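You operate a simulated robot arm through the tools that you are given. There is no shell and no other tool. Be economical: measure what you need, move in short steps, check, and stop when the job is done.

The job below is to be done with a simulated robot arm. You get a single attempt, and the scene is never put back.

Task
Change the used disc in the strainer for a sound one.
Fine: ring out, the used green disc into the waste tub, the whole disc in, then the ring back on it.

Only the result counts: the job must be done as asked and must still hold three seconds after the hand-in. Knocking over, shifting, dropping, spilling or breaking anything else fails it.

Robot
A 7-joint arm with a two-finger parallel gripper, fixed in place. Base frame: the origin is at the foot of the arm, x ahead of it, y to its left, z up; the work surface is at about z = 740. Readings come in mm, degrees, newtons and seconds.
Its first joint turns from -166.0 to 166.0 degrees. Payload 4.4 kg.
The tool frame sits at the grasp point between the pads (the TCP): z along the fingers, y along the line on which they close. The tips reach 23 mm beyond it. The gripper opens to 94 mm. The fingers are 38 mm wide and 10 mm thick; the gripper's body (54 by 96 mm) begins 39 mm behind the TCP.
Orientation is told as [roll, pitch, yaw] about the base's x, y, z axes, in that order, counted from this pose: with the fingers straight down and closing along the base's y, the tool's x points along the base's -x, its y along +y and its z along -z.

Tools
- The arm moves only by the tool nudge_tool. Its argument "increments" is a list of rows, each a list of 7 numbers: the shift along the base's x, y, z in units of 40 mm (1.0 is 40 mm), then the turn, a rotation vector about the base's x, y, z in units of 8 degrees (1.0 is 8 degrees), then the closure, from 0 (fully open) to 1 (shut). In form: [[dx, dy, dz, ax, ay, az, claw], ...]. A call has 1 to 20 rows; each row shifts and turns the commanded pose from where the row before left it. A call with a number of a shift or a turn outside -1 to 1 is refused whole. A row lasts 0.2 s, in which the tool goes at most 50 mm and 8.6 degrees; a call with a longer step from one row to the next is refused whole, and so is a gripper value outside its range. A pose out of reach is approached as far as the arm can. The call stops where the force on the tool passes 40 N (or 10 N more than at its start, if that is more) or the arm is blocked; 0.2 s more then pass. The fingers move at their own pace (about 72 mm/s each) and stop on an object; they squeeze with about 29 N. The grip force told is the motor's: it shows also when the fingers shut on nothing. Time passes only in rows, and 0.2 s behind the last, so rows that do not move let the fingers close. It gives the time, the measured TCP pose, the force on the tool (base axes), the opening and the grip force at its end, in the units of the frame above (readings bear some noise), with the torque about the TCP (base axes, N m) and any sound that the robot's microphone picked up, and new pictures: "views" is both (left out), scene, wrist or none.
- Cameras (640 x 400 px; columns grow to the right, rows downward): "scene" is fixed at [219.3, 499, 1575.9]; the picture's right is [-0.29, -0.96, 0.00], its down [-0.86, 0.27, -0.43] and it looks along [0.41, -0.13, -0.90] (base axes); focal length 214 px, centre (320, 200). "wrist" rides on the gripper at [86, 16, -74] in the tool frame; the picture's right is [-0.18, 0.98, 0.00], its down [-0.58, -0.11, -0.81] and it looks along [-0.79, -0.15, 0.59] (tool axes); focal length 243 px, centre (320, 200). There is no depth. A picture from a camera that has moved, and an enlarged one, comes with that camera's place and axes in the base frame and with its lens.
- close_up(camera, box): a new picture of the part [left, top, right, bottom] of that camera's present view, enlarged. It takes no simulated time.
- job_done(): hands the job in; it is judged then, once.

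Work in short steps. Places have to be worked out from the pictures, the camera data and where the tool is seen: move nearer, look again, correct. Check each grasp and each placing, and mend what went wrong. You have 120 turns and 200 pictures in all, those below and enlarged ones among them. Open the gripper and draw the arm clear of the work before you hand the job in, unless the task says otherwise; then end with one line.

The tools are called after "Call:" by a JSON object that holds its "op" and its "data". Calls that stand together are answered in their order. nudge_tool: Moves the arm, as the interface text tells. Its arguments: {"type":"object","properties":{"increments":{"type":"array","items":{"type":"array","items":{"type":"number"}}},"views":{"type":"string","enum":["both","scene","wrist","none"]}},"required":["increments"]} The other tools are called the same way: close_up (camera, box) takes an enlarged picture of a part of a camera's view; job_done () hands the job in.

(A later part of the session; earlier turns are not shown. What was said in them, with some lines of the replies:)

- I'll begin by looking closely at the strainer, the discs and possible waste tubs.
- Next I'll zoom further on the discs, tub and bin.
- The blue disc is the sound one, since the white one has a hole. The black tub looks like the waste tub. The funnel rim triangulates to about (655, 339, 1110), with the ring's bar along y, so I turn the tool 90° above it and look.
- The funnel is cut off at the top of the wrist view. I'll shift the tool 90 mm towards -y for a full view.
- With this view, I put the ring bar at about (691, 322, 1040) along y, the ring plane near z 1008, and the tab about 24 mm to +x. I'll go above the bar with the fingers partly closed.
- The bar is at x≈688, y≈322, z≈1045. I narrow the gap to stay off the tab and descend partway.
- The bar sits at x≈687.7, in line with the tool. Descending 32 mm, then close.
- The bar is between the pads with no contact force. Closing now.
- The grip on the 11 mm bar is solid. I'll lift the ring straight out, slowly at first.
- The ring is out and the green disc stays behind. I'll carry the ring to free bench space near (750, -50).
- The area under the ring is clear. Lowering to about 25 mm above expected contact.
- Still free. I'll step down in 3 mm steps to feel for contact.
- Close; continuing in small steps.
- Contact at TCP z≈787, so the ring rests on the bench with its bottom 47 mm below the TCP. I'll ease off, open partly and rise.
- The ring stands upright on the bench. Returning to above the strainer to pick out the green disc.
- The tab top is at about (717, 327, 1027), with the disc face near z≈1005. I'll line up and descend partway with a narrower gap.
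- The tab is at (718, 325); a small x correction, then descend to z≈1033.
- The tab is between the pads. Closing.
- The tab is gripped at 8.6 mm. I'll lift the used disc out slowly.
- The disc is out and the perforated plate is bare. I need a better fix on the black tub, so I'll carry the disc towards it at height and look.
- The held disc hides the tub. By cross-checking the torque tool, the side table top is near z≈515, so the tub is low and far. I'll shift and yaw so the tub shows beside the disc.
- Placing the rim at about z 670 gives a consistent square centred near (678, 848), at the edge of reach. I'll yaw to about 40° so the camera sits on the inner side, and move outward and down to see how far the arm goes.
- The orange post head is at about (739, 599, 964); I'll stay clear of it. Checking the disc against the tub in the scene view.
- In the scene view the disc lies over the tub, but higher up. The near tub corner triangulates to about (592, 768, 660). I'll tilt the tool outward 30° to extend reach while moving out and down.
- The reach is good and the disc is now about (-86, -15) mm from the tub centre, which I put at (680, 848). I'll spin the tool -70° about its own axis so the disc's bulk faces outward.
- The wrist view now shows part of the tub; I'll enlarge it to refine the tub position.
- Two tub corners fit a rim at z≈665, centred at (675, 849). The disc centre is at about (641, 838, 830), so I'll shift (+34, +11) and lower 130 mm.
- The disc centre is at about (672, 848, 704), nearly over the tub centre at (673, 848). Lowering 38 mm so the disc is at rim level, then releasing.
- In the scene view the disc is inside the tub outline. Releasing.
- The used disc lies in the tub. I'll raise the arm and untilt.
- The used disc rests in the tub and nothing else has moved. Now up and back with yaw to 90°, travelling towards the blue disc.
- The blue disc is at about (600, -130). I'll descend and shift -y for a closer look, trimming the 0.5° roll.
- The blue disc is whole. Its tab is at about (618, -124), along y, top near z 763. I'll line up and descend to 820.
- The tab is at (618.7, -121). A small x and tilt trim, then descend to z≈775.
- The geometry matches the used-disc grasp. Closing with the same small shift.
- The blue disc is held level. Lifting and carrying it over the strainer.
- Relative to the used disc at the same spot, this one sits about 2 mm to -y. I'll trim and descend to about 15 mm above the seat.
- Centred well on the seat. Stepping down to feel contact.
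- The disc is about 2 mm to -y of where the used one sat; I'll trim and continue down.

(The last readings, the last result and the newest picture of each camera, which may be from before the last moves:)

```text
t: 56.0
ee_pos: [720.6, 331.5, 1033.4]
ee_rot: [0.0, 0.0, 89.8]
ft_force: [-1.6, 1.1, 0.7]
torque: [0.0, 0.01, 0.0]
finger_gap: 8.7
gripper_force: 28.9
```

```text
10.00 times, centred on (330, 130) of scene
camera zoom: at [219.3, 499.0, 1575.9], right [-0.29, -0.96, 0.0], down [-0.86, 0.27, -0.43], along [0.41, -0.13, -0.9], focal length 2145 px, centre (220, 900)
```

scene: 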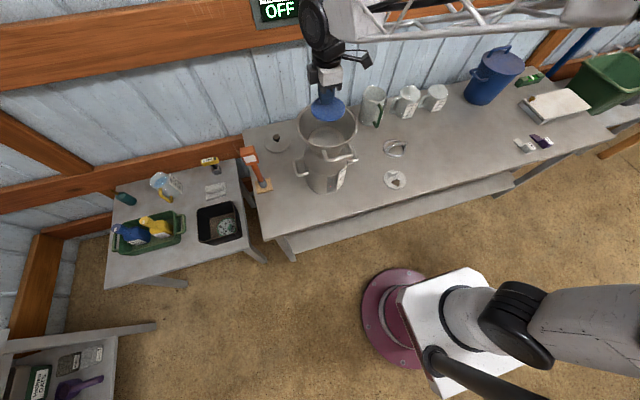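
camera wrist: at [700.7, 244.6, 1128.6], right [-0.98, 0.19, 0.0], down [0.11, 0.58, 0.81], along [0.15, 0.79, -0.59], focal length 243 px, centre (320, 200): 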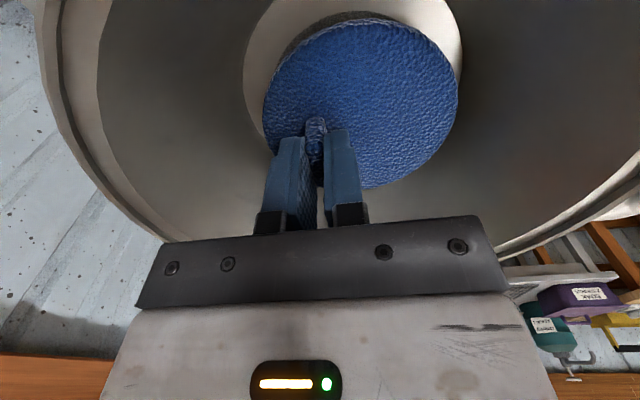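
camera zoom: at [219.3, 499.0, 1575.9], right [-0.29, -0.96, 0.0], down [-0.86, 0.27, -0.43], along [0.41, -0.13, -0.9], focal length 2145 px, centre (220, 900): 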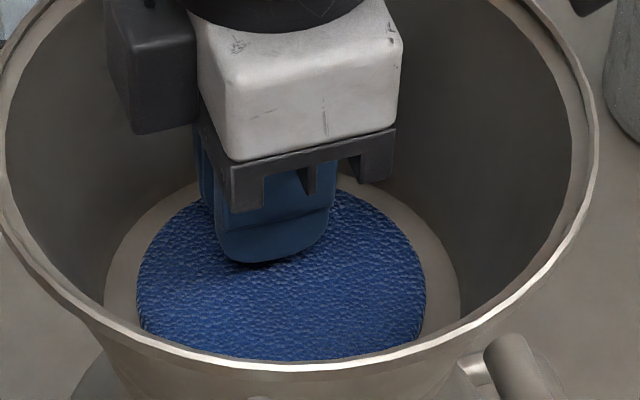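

Lateral match is now good. Continuing down for contact.

Call:
{"op": "nudge_tool", "data": {"increments": [[0, 0, -0.04, 0, 0, 0, 1], [0, 0, -0.04, 0, 0, 0, 1]], "views": "none"}}

Call:
{"op": "nudge_tool", "data": {"increments": [[0, 0, -0.03, 0, 0, 0, 1], [0, 0, -0.03, 0, 0, 0, 1]], "views": "none"}}

```text
t: 56.6
ee_pos: [720.5, 331.6, 1032.3]
ee_rot: [-0.3, -0.1, 90.0]
ft_force: [-6.5, 6.8, 24.8]
torque: [0.0, 0.23, -0.07]
finger_gap: 8.3
gripper_force: 29.0
```

```text
t: 57.3
ee_pos: [719.8, 330.2, 1029.8]
ee_rot: [-0.3, 0.0, 90.0]
ft_force: [0.4, 0.3, 4.5]
torque: [0.03, 0.08, -0.01]
finger_gap: 8.6
gripper_force: 28.5
stopped in row 2: the force on the tool passed its limit at 44 N (the readings are from after the stop); the commanded pose is now the measured one
```

There was contact with sideways force, then it settled. Looking at the seating before release.

Call:
{"op": "close_up", "data": {"camera": "scene", "box": [298, 110, 362, 150]}}

Call:
{"op": "close_up", "data": {"camera": "wrist", "box": [220, 0, 480, 200]}}

```text
10.00 times, centred on (330, 130) of scene
camera zoom: at [219.3, 499.0, 1575.9], right [-0.29, -0.96, 0.0], down [-0.86, 0.27, -0.43], along [0.41, -0.13, -0.9], focal length 2145 px, centre (220, 900)
```

zoom: 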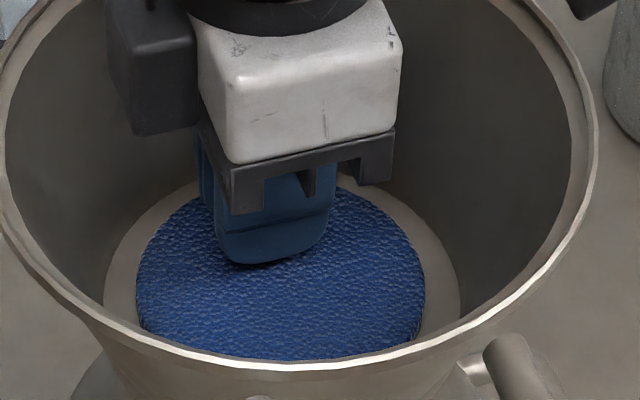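

```text
2.00 times, centred on (350, 100) of wrist
camera zoom: at [703.1, 244.1, 1105.7], right [-0.98, 0.19, 0.0], down [0.11, 0.58, 0.81], along [0.15, 0.79, -0.59], focal length 485 px, centre (260, 400)
```

zoom: 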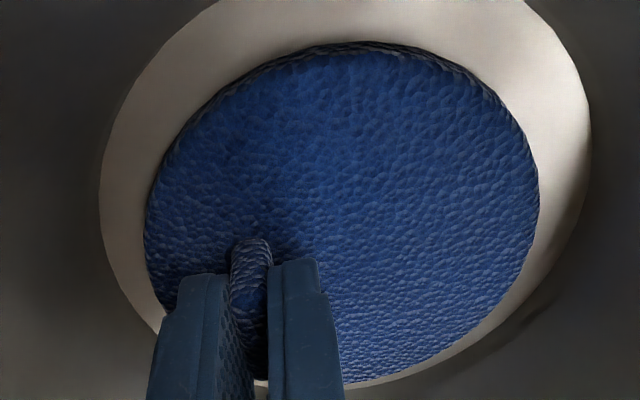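

The disc lies flat and centred within the annulus. I'll release to a modest gap, rise and inspect.

Call:
{"op": "nudge_tool", "data": {"increments": [[0, 0, 0.05, 0, 0, 0, 1], [0, 0, 0, 0, 0, 0, 0.66], [0, 0, 0, 0, 0, 0, 0.66], [0, 0, 0.4, 0, 0, 0, 0.66], [0, 0, 0.8, 0, 0, 0, 0.66], [-0.2, 0, 0.9, 0, 0, 0, 0.66], [-0.2, 0, 0.9, 0, 0, 0, 0.66]], "views": "wrist"}}

Call:
{"op": "close_up", "data": {"camera": "wrist", "box": [200, 0, 440, 150]}}

Call:
{"op": "close_up", "data": {"camera": "scene", "box": [298, 115, 362, 155]}}

```text
t: 58.9
ee_pos: [705.3, 330.7, 1150.0]
ee_rot: [-0.2, 0.0, 89.9]
ft_force: [-0.2, -0.1, -0.4]
torque: [0.0, 0.0, -0.03]
finger_gap: 32.1
gripper_force: 0.1
camera wrist: at [687.6, 244.9, 1224.2], right [-0.98, 0.19, 0.0], down [0.11, 0.58, 0.81], along [0.15, 0.79, -0.59], focal length 243 px, centre (320, 200)
```

wrist: 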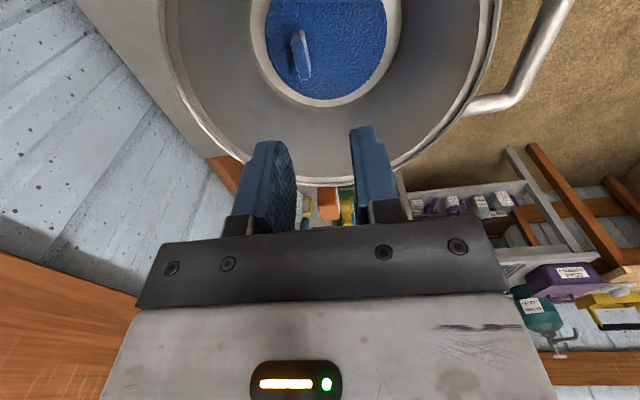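

```text
2.67 times, centred on (320, 75) of wrist
camera zoom: at [687.6, 244.9, 1224.2], right [-0.98, 0.19, 0.0], down [0.11, 0.58, 0.81], along [0.15, 0.79, -0.59], focal length 647 px, centre (320, 533)
```

zoom: 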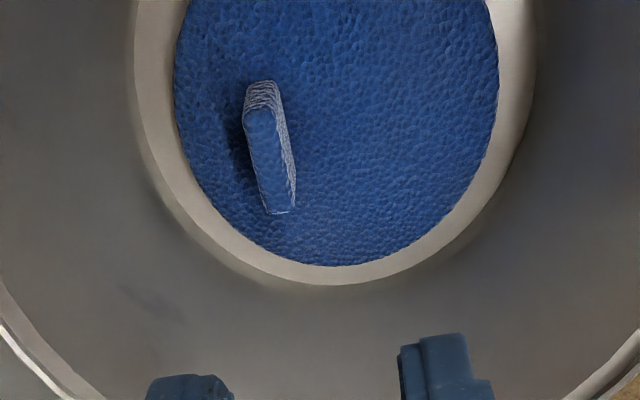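

```text
10.00 times, centred on (330, 135) of scene
camera zoom: at [219.3, 499.0, 1575.9], right [-0.29, -0.96, 0.0], down [-0.86, 0.27, -0.43], along [0.41, -0.13, -0.9], focal length 2145 px, centre (220, 850)
```

zoom: 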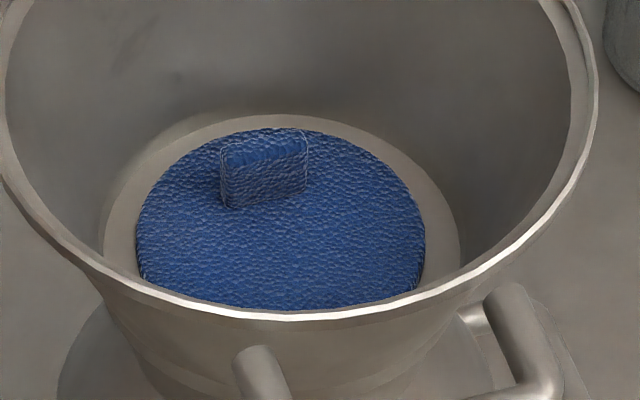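

The blue disc sits exactly where the used one was. Now fetching the ring from (750, -46).

Call:
{"op": "nudge_tool", "data": {"increments": [[0.112, -0.943, 0, 0, 0, 0, 0.62], [0.112, -0.943, 0, 0, 0, 0, 0.62], [0.112, -0.943, 0, 0, 0, 0, 0.62], [0.112, -0.943, 0, 0, 0, 0, 0.62], [0.112, -0.943, 0, 0, 0, 0, 0.62], [0.112, -0.943, -0.3, 0, 0, 0, 0.62], [0.112, -0.943, -0.6, 0, 0, 0, 0.62], [0.112, -0.943, -0.7, 0, 0, 0, 0.62], [0.112, -0.943, -0.7, 0, 0, 0, 0.62], [0.112, -0.943, -0.7, 0, 0, 0, 0.62], [0, 0, -0.9, 0, 0, 0, 0.62], [0, 0, -0.9, 0, 0, 0, 0.62], [0, 0, -0.9, 0, 0, 0, 0.62], [0, 0, -0.9, 0, 0, 0, 0.62], [0, 0, -0.7, 0, 0, 0, 0.62]], "views": "wrist"}}

Call:
{"op": "close_up", "data": {"camera": "wrist", "box": [180, 40, 440, 240]}}

```text
t: 62.1
ee_pos: [748.8, -45.2, 861.8]
ee_rot: [-0.4, 0.0, 89.8]
ft_force: [0.5, -0.1, 0.0]
torque: [0.0, 0.0, 0.01]
finger_gap: 35.9
gripper_force: 0.0
camera wrist: at [730.3, -132.0, 936.3], right [-0.98, 0.19, 0.0], down [0.11, 0.58, 0.81], along [0.15, 0.79, -0.59], focal length 243 px, centre (320, 200)
```

wrist: 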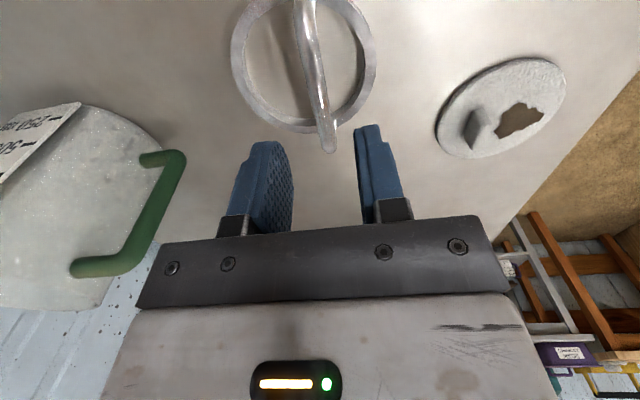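

```text
2.00 times, centred on (310, 140) of wrist
camera zoom: at [730.3, -132.0, 936.3], right [-0.98, 0.19, 0.0], down [0.11, 0.58, 0.81], along [0.15, 0.79, -0.59], focal length 485 px, centre (340, 320)
```

zoom: 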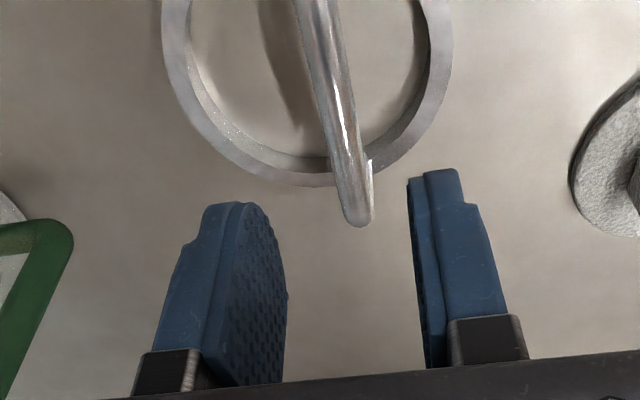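

The bar is at x≈749, aligned. Descending to z≈788 and closing.

Call:
{"op": "nudge_tool", "data": {"increments": [[0, 0, -0.7, 0, 0.05, 0, 0.62], [0, 0, -0.7, 0, 0, 0, 0.62], [0, 0, -0.35, 0, 0, 0, 0.62], [0, 0, -0.05, 0, 0, 0, 0.62]], "views": "wrist"}}

Call:
{"op": "nudge_tool", "data": {"increments": [[0, 0, 0, 0, 0, 0, 1], [0, 0, 0, 0, 0, 0, 1], [0, 0, 0, 0, 0, 0, 1]], "views": "none"}}

```text
t: 63.1
ee_pos: [749.5, -45.9, 787.9]
ee_rot: [0.2, 0.0, 89.9]
ft_force: [0.7, -0.1, -0.1]
torque: [0.02, 0.02, 0.0]
finger_gap: 35.8
gripper_force: 0.1
camera wrist: at [731.9, -131.5, 862.2], right [-0.98, 0.19, 0.0], down [0.11, 0.58, 0.81], along [0.15, 0.79, -0.59], focal length 243 px, centre (320, 200)
```

wrist: 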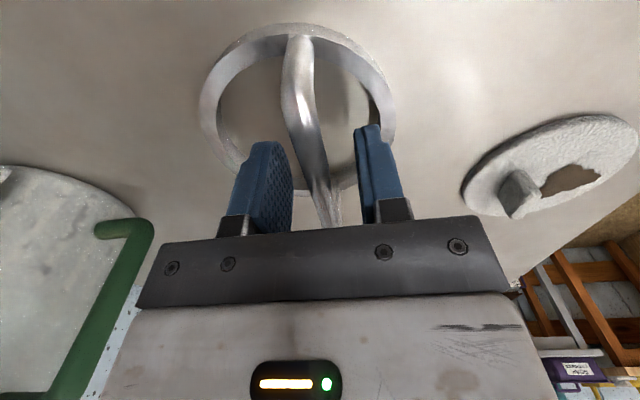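

```text
t: 63.9
ee_pos: [748.9, -44.5, 787.8]
ee_rot: [0.3, 0.0, 89.9]
ft_force: [0.1, 0.9, -0.3]
torque: [-0.01, -0.01, -0.02]
finger_gap: 11.3
gripper_force: 28.6
```

The ring is gripped (11.3 mm). Lifting and carrying it over the strainer.

Call:
{"op": "nudge_tool", "data": {"increments": [[0, 0, 0.4, 0, -0.03, 0, 1], [0, 0, 0.923, 0, 0, 0, 1], [0, 0, 0.923, 0, 0, 0, 1], [0, 0, 0.923, 0, 0, 0, 1], [0, 0, 0.923, 0, 0, 0, 1], [0, 0, 0.923, 0, 0, 0, 1], [0, 0, 0.923, 0, 0, 0, 1], [0, 0, 0.923, 0, 0, 0, 1], [0, 0, 0.923, 0, 0, 0, 1], [0, 0, 0.923, 0, 0, 0, 1], [0, 0, 0.523, 0, 0, 0, 1]], "views": "none"}}

Call:
{"op": "nudge_tool", "data": {"increments": [[-0.1525, 0.931, 0, 0, 0, 0, 1], [-0.1525, 0.931, 0, 0, 0, 0, 1], [-0.1525, 0.931, 0, 0, 0, 0, 1], [-0.1525, 0.931, 0, 0, 0, 0, 1], [-0.1525, 0.931, 0, 0, 0, 0, 1], [-0.1525, 0.931, 0, 0, 0, 0, 1], [-0.1525, 0.931, 0, 0, 0, 0, 1], [-0.1525, 0.931, 0, 0, 0, 0, 1], [-0.1525, 0.931, 0, 0, 0, 0, 1], [-0.1525, 0.931, 0, 0, 0, 0, 1], [0, 0, 0, 0, 0, 0, 1]]}}

Call:
{"op": "close_up", "data": {"camera": "scene", "box": [285, 70, 375, 150]}}

```text
t: 66.3
ee_pos: [750.0, -45.9, 1160.4]
ee_rot: [0.0, 0.0, 89.9]
ft_force: [0.0, 0.2, -1.0]
torque: [-0.02, 0.02, -0.02]
finger_gap: 11.3
gripper_force: 28.9
```

```text
t: 68.7
ee_pos: [686.8, 327.6, 1159.4]
ee_rot: [0.1, 0.0, 89.9]
ft_force: [1.7, 0.3, -1.2]
torque: [-0.02, 0.01, -0.03]
finger_gap: 11.1
gripper_force: 29.1
camera wrist: at [669.8, 241.4, 1233.6], right [-0.98, 0.19, 0.0], down [0.11, 0.58, 0.81], along [0.15, 0.79, -0.59], focal length 243 px, centre (320, 200)
```

scene: 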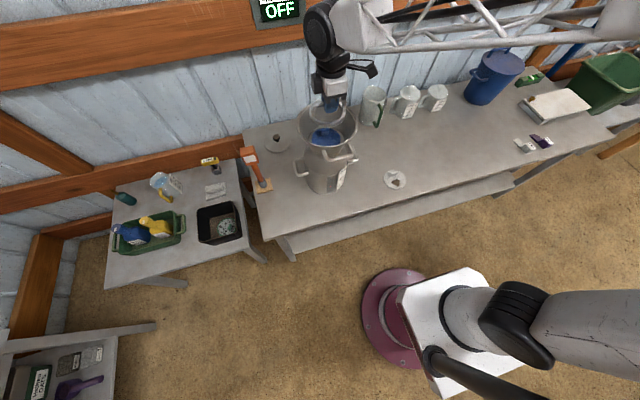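
wrist: 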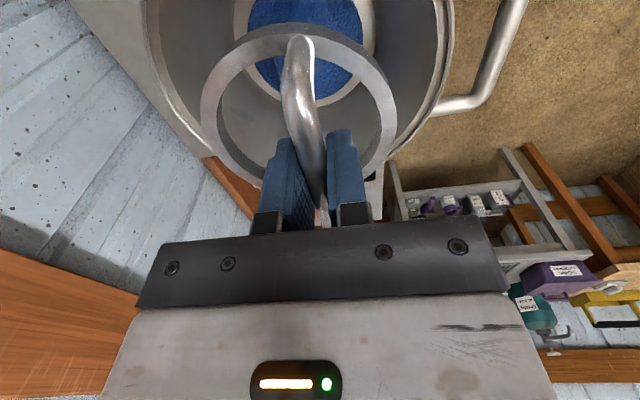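

```text
5.00 times, centred on (330, 110) of scene
camera zoom: at [219.3, 499.0, 1575.9], right [-0.29, -0.96, 0.0], down [-0.86, 0.27, -0.43], along [0.41, -0.13, -0.9], focal length 1072 px, centre (270, 650)
```

zoom: 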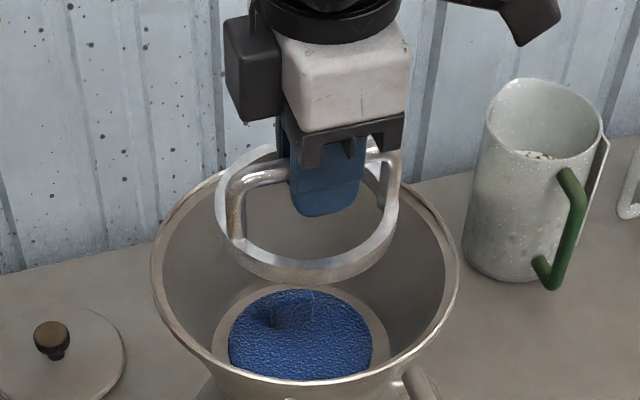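

The ring is lined up with its original position. Descending to about 20 mm above seating.

Call:
{"op": "nudge_tool", "data": {"increments": [[0.01, -0.02, -0.7, 0, 0, 0, 1], [0, 0, -0.7, 0, 0, 0, 1], [0, 0, -0.7, 0, 0, 0, 1], [0, 0, -0.1, 0, 0, 0, 1]], "views": "wrist"}}

Call:
{"op": "close_up", "data": {"camera": "scene", "box": [298, 105, 362, 145]}}

```text
t: 69.7
ee_pos: [688.0, 324.8, 1067.7]
ee_rot: [0.0, 0.0, 89.9]
ft_force: [0.5, -0.4, -1.7]
torque: [-0.02, 0.02, -0.01]
finger_gap: 11.0
gripper_force: 28.6
camera wrist: at [670.6, 237.0, 1142.6], right [-0.98, 0.19, 0.0], down [0.11, 0.58, 0.81], along [0.15, 0.79, -0.59], focal length 243 px, centre (320, 200)
```

wrist: 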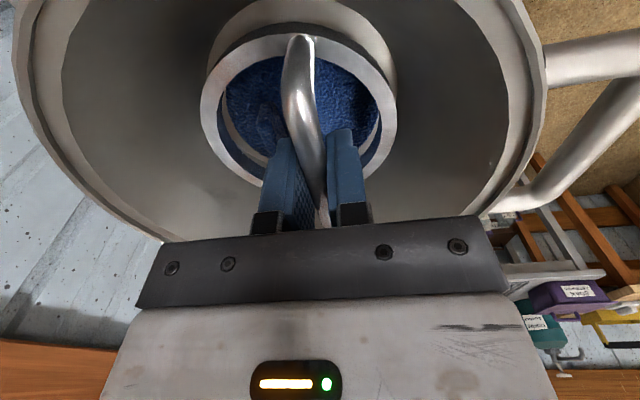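

```text
10.00 times, centred on (330, 125) of scene
camera zoom: at [219.3, 499.0, 1575.9], right [-0.29, -0.96, 0.0], down [-0.86, 0.27, -0.43], along [0.41, -0.13, -0.9], focal length 2145 px, centre (220, 950)
```

zoom: 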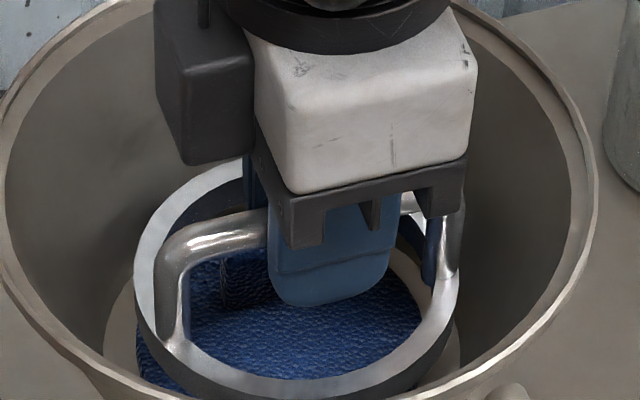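

The ring looks about 3 mm too far to -y. I'll trim and go down 8 mm, then re-check.

Call:
{"op": "nudge_tool", "data": {"increments": [[0, 0.075, -0.1, 0, 0, 0, 1], [0, 0, -0.1, 0, 0, 0, 1]], "views": "wrist"}}

Call:
{"op": "close_up", "data": {"camera": "scene", "box": [298, 110, 362, 150]}}

Call:
{"op": "close_up", "data": {"camera": "wrist", "box": [190, 0, 430, 200]}}

```text
t: 70.3
ee_pos: [688.0, 329.6, 1061.5]
ee_rot: [0.0, 0.0, 89.9]
ft_force: [0.2, -0.2, -1.5]
torque: [-0.02, 0.02, 0.0]
finger_gap: 11.2
gripper_force: 28.8
camera wrist: at [671.3, 241.9, 1135.7], right [-0.98, 0.19, 0.0], down [0.11, 0.58, 0.81], along [0.15, 0.79, -0.59], focal length 243 px, centre (320, 200)
```

wrist: 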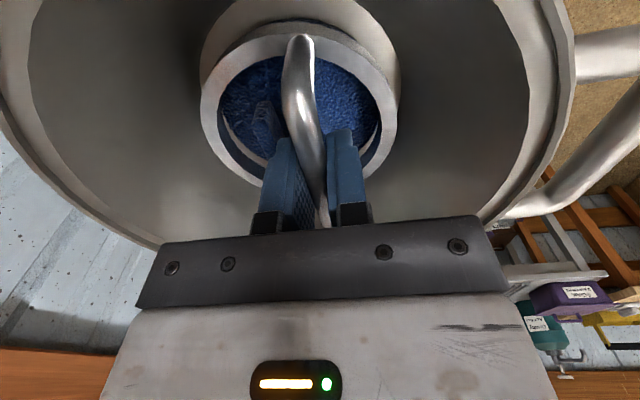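

```text
10.00 times, centred on (330, 130) of scene
camera zoom: at [219.3, 499.0, 1575.9], right [-0.29, -0.96, 0.0], down [-0.86, 0.27, -0.43], along [0.41, -0.13, -0.9], focal length 2145 px, centre (220, 900)
```

zoom: 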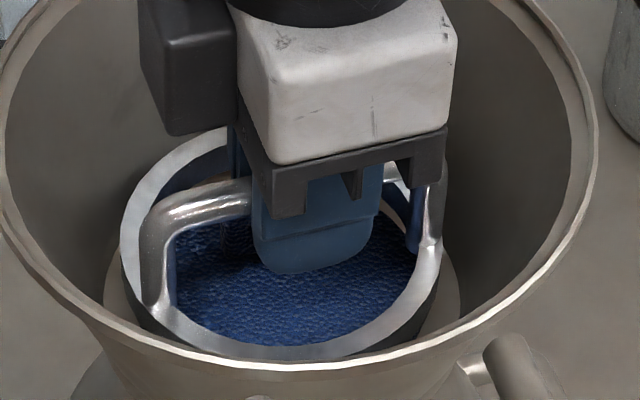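

```text
2.00 times, centred on (310, 100) of wrist
camera zoom: at [671.3, 241.9, 1135.7], right [-0.98, 0.19, 0.0], down [0.11, 0.58, 0.81], along [0.15, 0.79, -0.59], focal length 485 px, centre (340, 400)
```

zoom: 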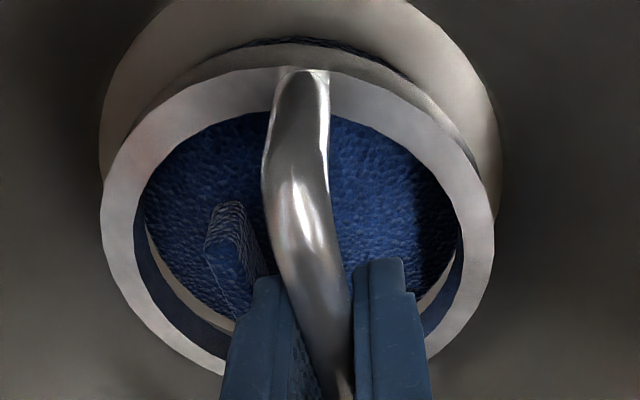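

Centred within about 1 mm. Lowering in small steps to contact.

Call:
{"op": "nudge_tool", "data": {"increments": [[0, -0.02, -0.08, 0, 0, 0, 1], [0, 0, -0.06, 0, 0, 0, 1], [0, 0, -0.05, 0, 0, 0, 1]], "views": "none"}}

Call:
{"op": "nudge_tool", "data": {"increments": [[0, 0, -0.04, 0, 0, 0, 1], [0, 0, 0, 0, 0, 0, 1]], "views": "none"}}

Call:
{"op": "close_up", "data": {"camera": "scene", "box": [298, 110, 362, 150]}}

```text
t: 71.1
ee_pos: [688.8, 327.2, 1054.3]
ee_rot: [-0.1, 0.0, 89.9]
ft_force: [0.4, 0.8, -1.2]
torque: [-0.02, 0.02, -0.03]
finger_gap: 11.1
gripper_force: 29.1
```

```text
t: 71.7
ee_pos: [689.0, 327.4, 1051.9]
ee_rot: [-0.1, 0.1, 89.9]
ft_force: [0.4, -0.3, -1.9]
torque: [0.02, 0.01, 0.0]
finger_gap: 10.9
gripper_force: 29.0
```

```text
10.00 times, centred on (330, 130) of scene
camera zoom: at [219.3, 499.0, 1575.9], right [-0.29, -0.96, 0.0], down [-0.86, 0.27, -0.43], along [0.41, -0.13, -0.9], focal length 2145 px, centre (220, 900)
```

zoom: 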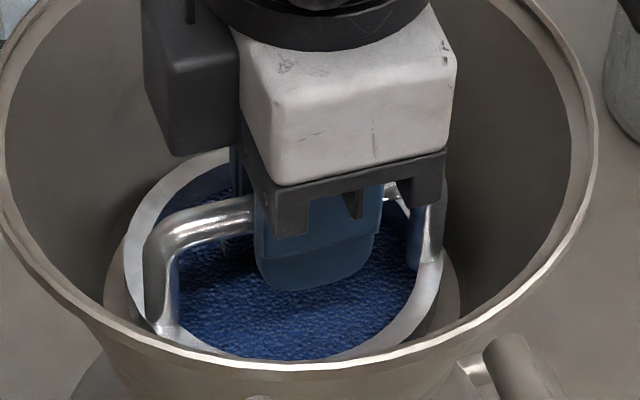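

Aligned with no contact yet. Continuing in about 1.5 mm steps.

Call:
{"op": "nudge_tool", "data": {"increments": [[0, 0, -0.04, 0, 0, 0, 1], [0, 0, 0, 0, 0, 0, 1]], "views": "none"}}

Call:
{"op": "nudge_tool", "data": {"increments": [[0, 0, -0.04, 0, 0, 0, 1], [0, 0, 0, 0, 0, 0, 1]], "views": "none"}}

```text
t: 72.3
ee_pos: [688.8, 328.1, 1051.7]
ee_rot: [-0.1, 0.0, 89.9]
ft_force: [-0.8, -0.9, 1.7]
torque: [-0.03, -0.01, -0.04]
finger_gap: 11.2
gripper_force: 29.1
```

```text
t: 72.9
ee_pos: [687.8, 327.3, 1049.7]
ee_rot: [-0.1, -0.1, 89.9]
ft_force: [3.4, 0.4, 16.1]
torque: [0.07, 0.01, -0.01]
finger_gap: 11.1
gripper_force: 28.8
```

Contact came at essentially the original height, so the ring is seated on the disc. Easing off, opening and withdrawing.

Call:
{"op": "nudge_tool", "data": {"increments": [[0, 0, 0.03, 0, 0, 0, 1], [0, 0, 0, 0, 0, 0, 0.68], [0, 0, 0, 0, 0, 0, 0.68], [0, 0, 0, 0, 0, 0, 0.68], [0, 0, 0.2, 0, 0, 0, 0.68], [0, 0, 0.5, 0, 0, 0, 0.68], [0, 0, 0.9, 0, 0, 0, 0.68], [0, 0, 0.9, 0, 0, 0, 0.6]], "views": "wrist"}}

Call:
{"op": "close_up", "data": {"camera": "wrist", "box": [200, 0, 440, 150]}}

Call:
{"op": "close_up", "data": {"camera": "scene", "box": [298, 110, 362, 150]}}

```text
t: 74.7
ee_pos: [686.7, 325.6, 1149.8]
ee_rot: [-0.1, 0.0, 89.9]
ft_force: [0.0, -0.2, -0.9]
torque: [0.01, 0.03, 0.0]
finger_gap: 37.6
gripper_force: 0.0
camera wrist: at [669.6, 238.6, 1224.6], right [-0.98, 0.19, 0.0], down [0.11, 0.58, 0.81], along [0.15, 0.79, -0.59], focal length 243 px, centre (320, 200)
```

wrist: 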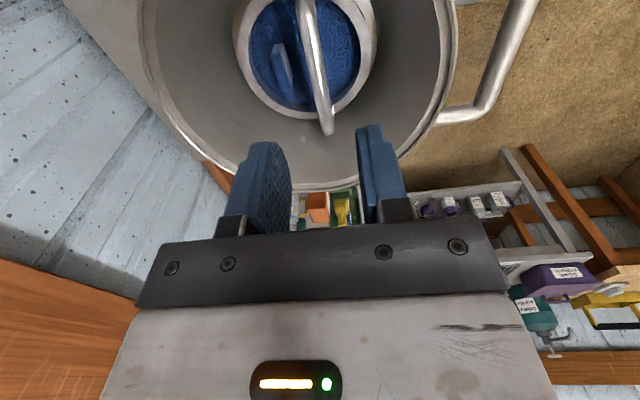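

```text
2.67 times, centred on (320, 75) of wrist
camera zoom: at [669.6, 238.6, 1224.6], right [-0.98, 0.19, 0.0], down [0.11, 0.58, 0.81], along [0.15, 0.79, -0.59], focal length 647 px, centre (320, 533)
```

zoom: 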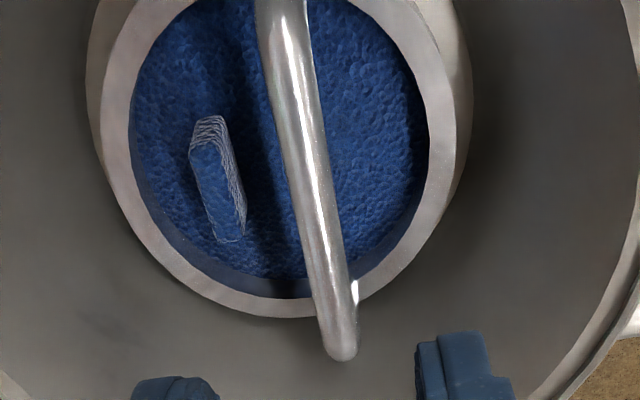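

```text
10.00 times, centred on (330, 130) of scene
camera zoom: at [219.3, 499.0, 1575.9], right [-0.29, -0.96, 0.0], down [-0.86, 0.27, -0.43], along [0.41, -0.13, -0.9], focal length 2145 px, centre (220, 900)
```

zoom: 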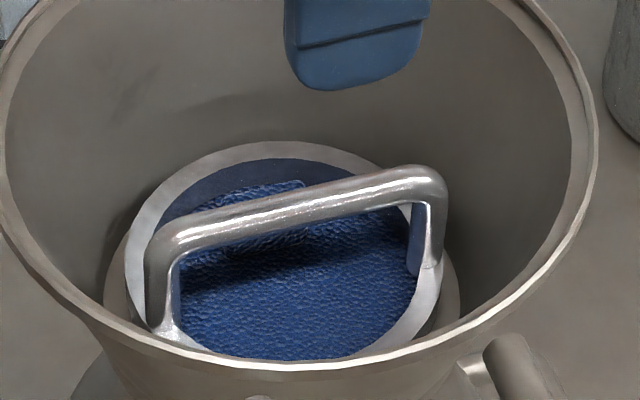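

The ring and disc match the original placement. I'll open the gripper and draw the arm clear.

Call:
{"op": "nudge_tool", "data": {"increments": [[0, 0, 0.9, 0, 0, 0, 0.3], [0, 0, 0.9, 0, 0, 0, 0], [0, 0, 0.9, 0, 0, 0, 0], [-0.8, 0, 0.5, 0, 0, 0, 0], [-0.8, -0.3, 0, 0, 0, 0, 0], [-0.8, -0.3, 0, 0, 0, 0, 0], [-0.8, -0.3, 0, 0, 0, 0, 0], [-0.8, -0.3, 0, 0, 0, 0, 0], [0, 0, 0, 0, 0, 0, 0]], "views": "scene"}}

Call:
{"op": "close_up", "data": {"camera": "scene", "box": [280, 80, 376, 160]}}

Call:
{"op": "close_up", "data": {"camera": "scene", "box": [90, 130, 290, 280]}}

```text
t: 76.7
ee_pos: [525.5, 276.0, 1280.6]
ee_rot: [0.0, 0.0, 89.9]
ft_force: [1.1, 0.0, -0.3]
torque: [-0.01, 0.01, -0.01]
finger_gap: 93.9
gripper_force: 0.1
```

scene: 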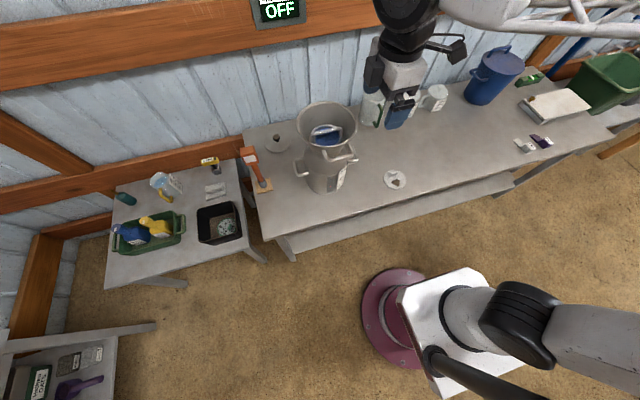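

```text
5.00 times, centred on (328, 120) of scene
camera zoom: at [219.3, 499.0, 1575.9], right [-0.29, -0.96, 0.0], down [-0.86, 0.27, -0.43], along [0.41, -0.13, -0.9], focal length 1072 px, centre (280, 600)
```

zoom: 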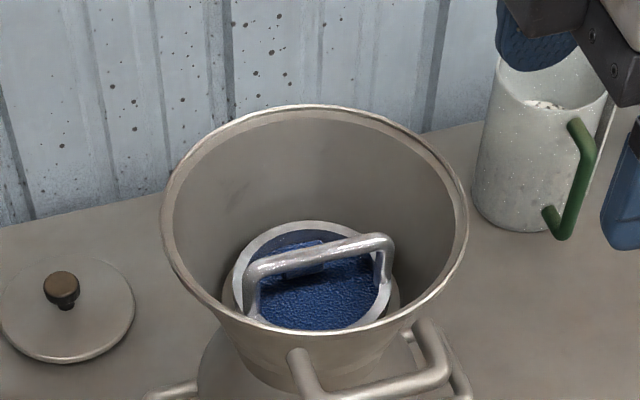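

```text
2.67 times, centred on (190, 205) of scene
camera zoom: at [219.3, 499.0, 1575.9], right [-0.29, -0.96, 0.0], down [-0.86, 0.27, -0.43], along [0.41, -0.13, -0.9], focal length 572 px, centre (667, 187)
```

zoom: 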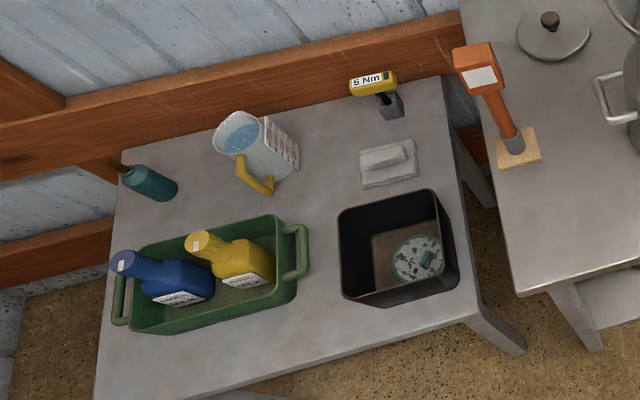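

The blue disc is in the strainer with the ring on it, the used green disc is in the tub, nothing else has moved, and the arm is clear with the gripper open. Handing in.

Call:
{"op": "job_done", "data": {}}

```text
The job is handed in.
```

The used green disc is in the black tub I took for the waste tub, the whole blue disc is seated in the strainer, and the ring is back on it.
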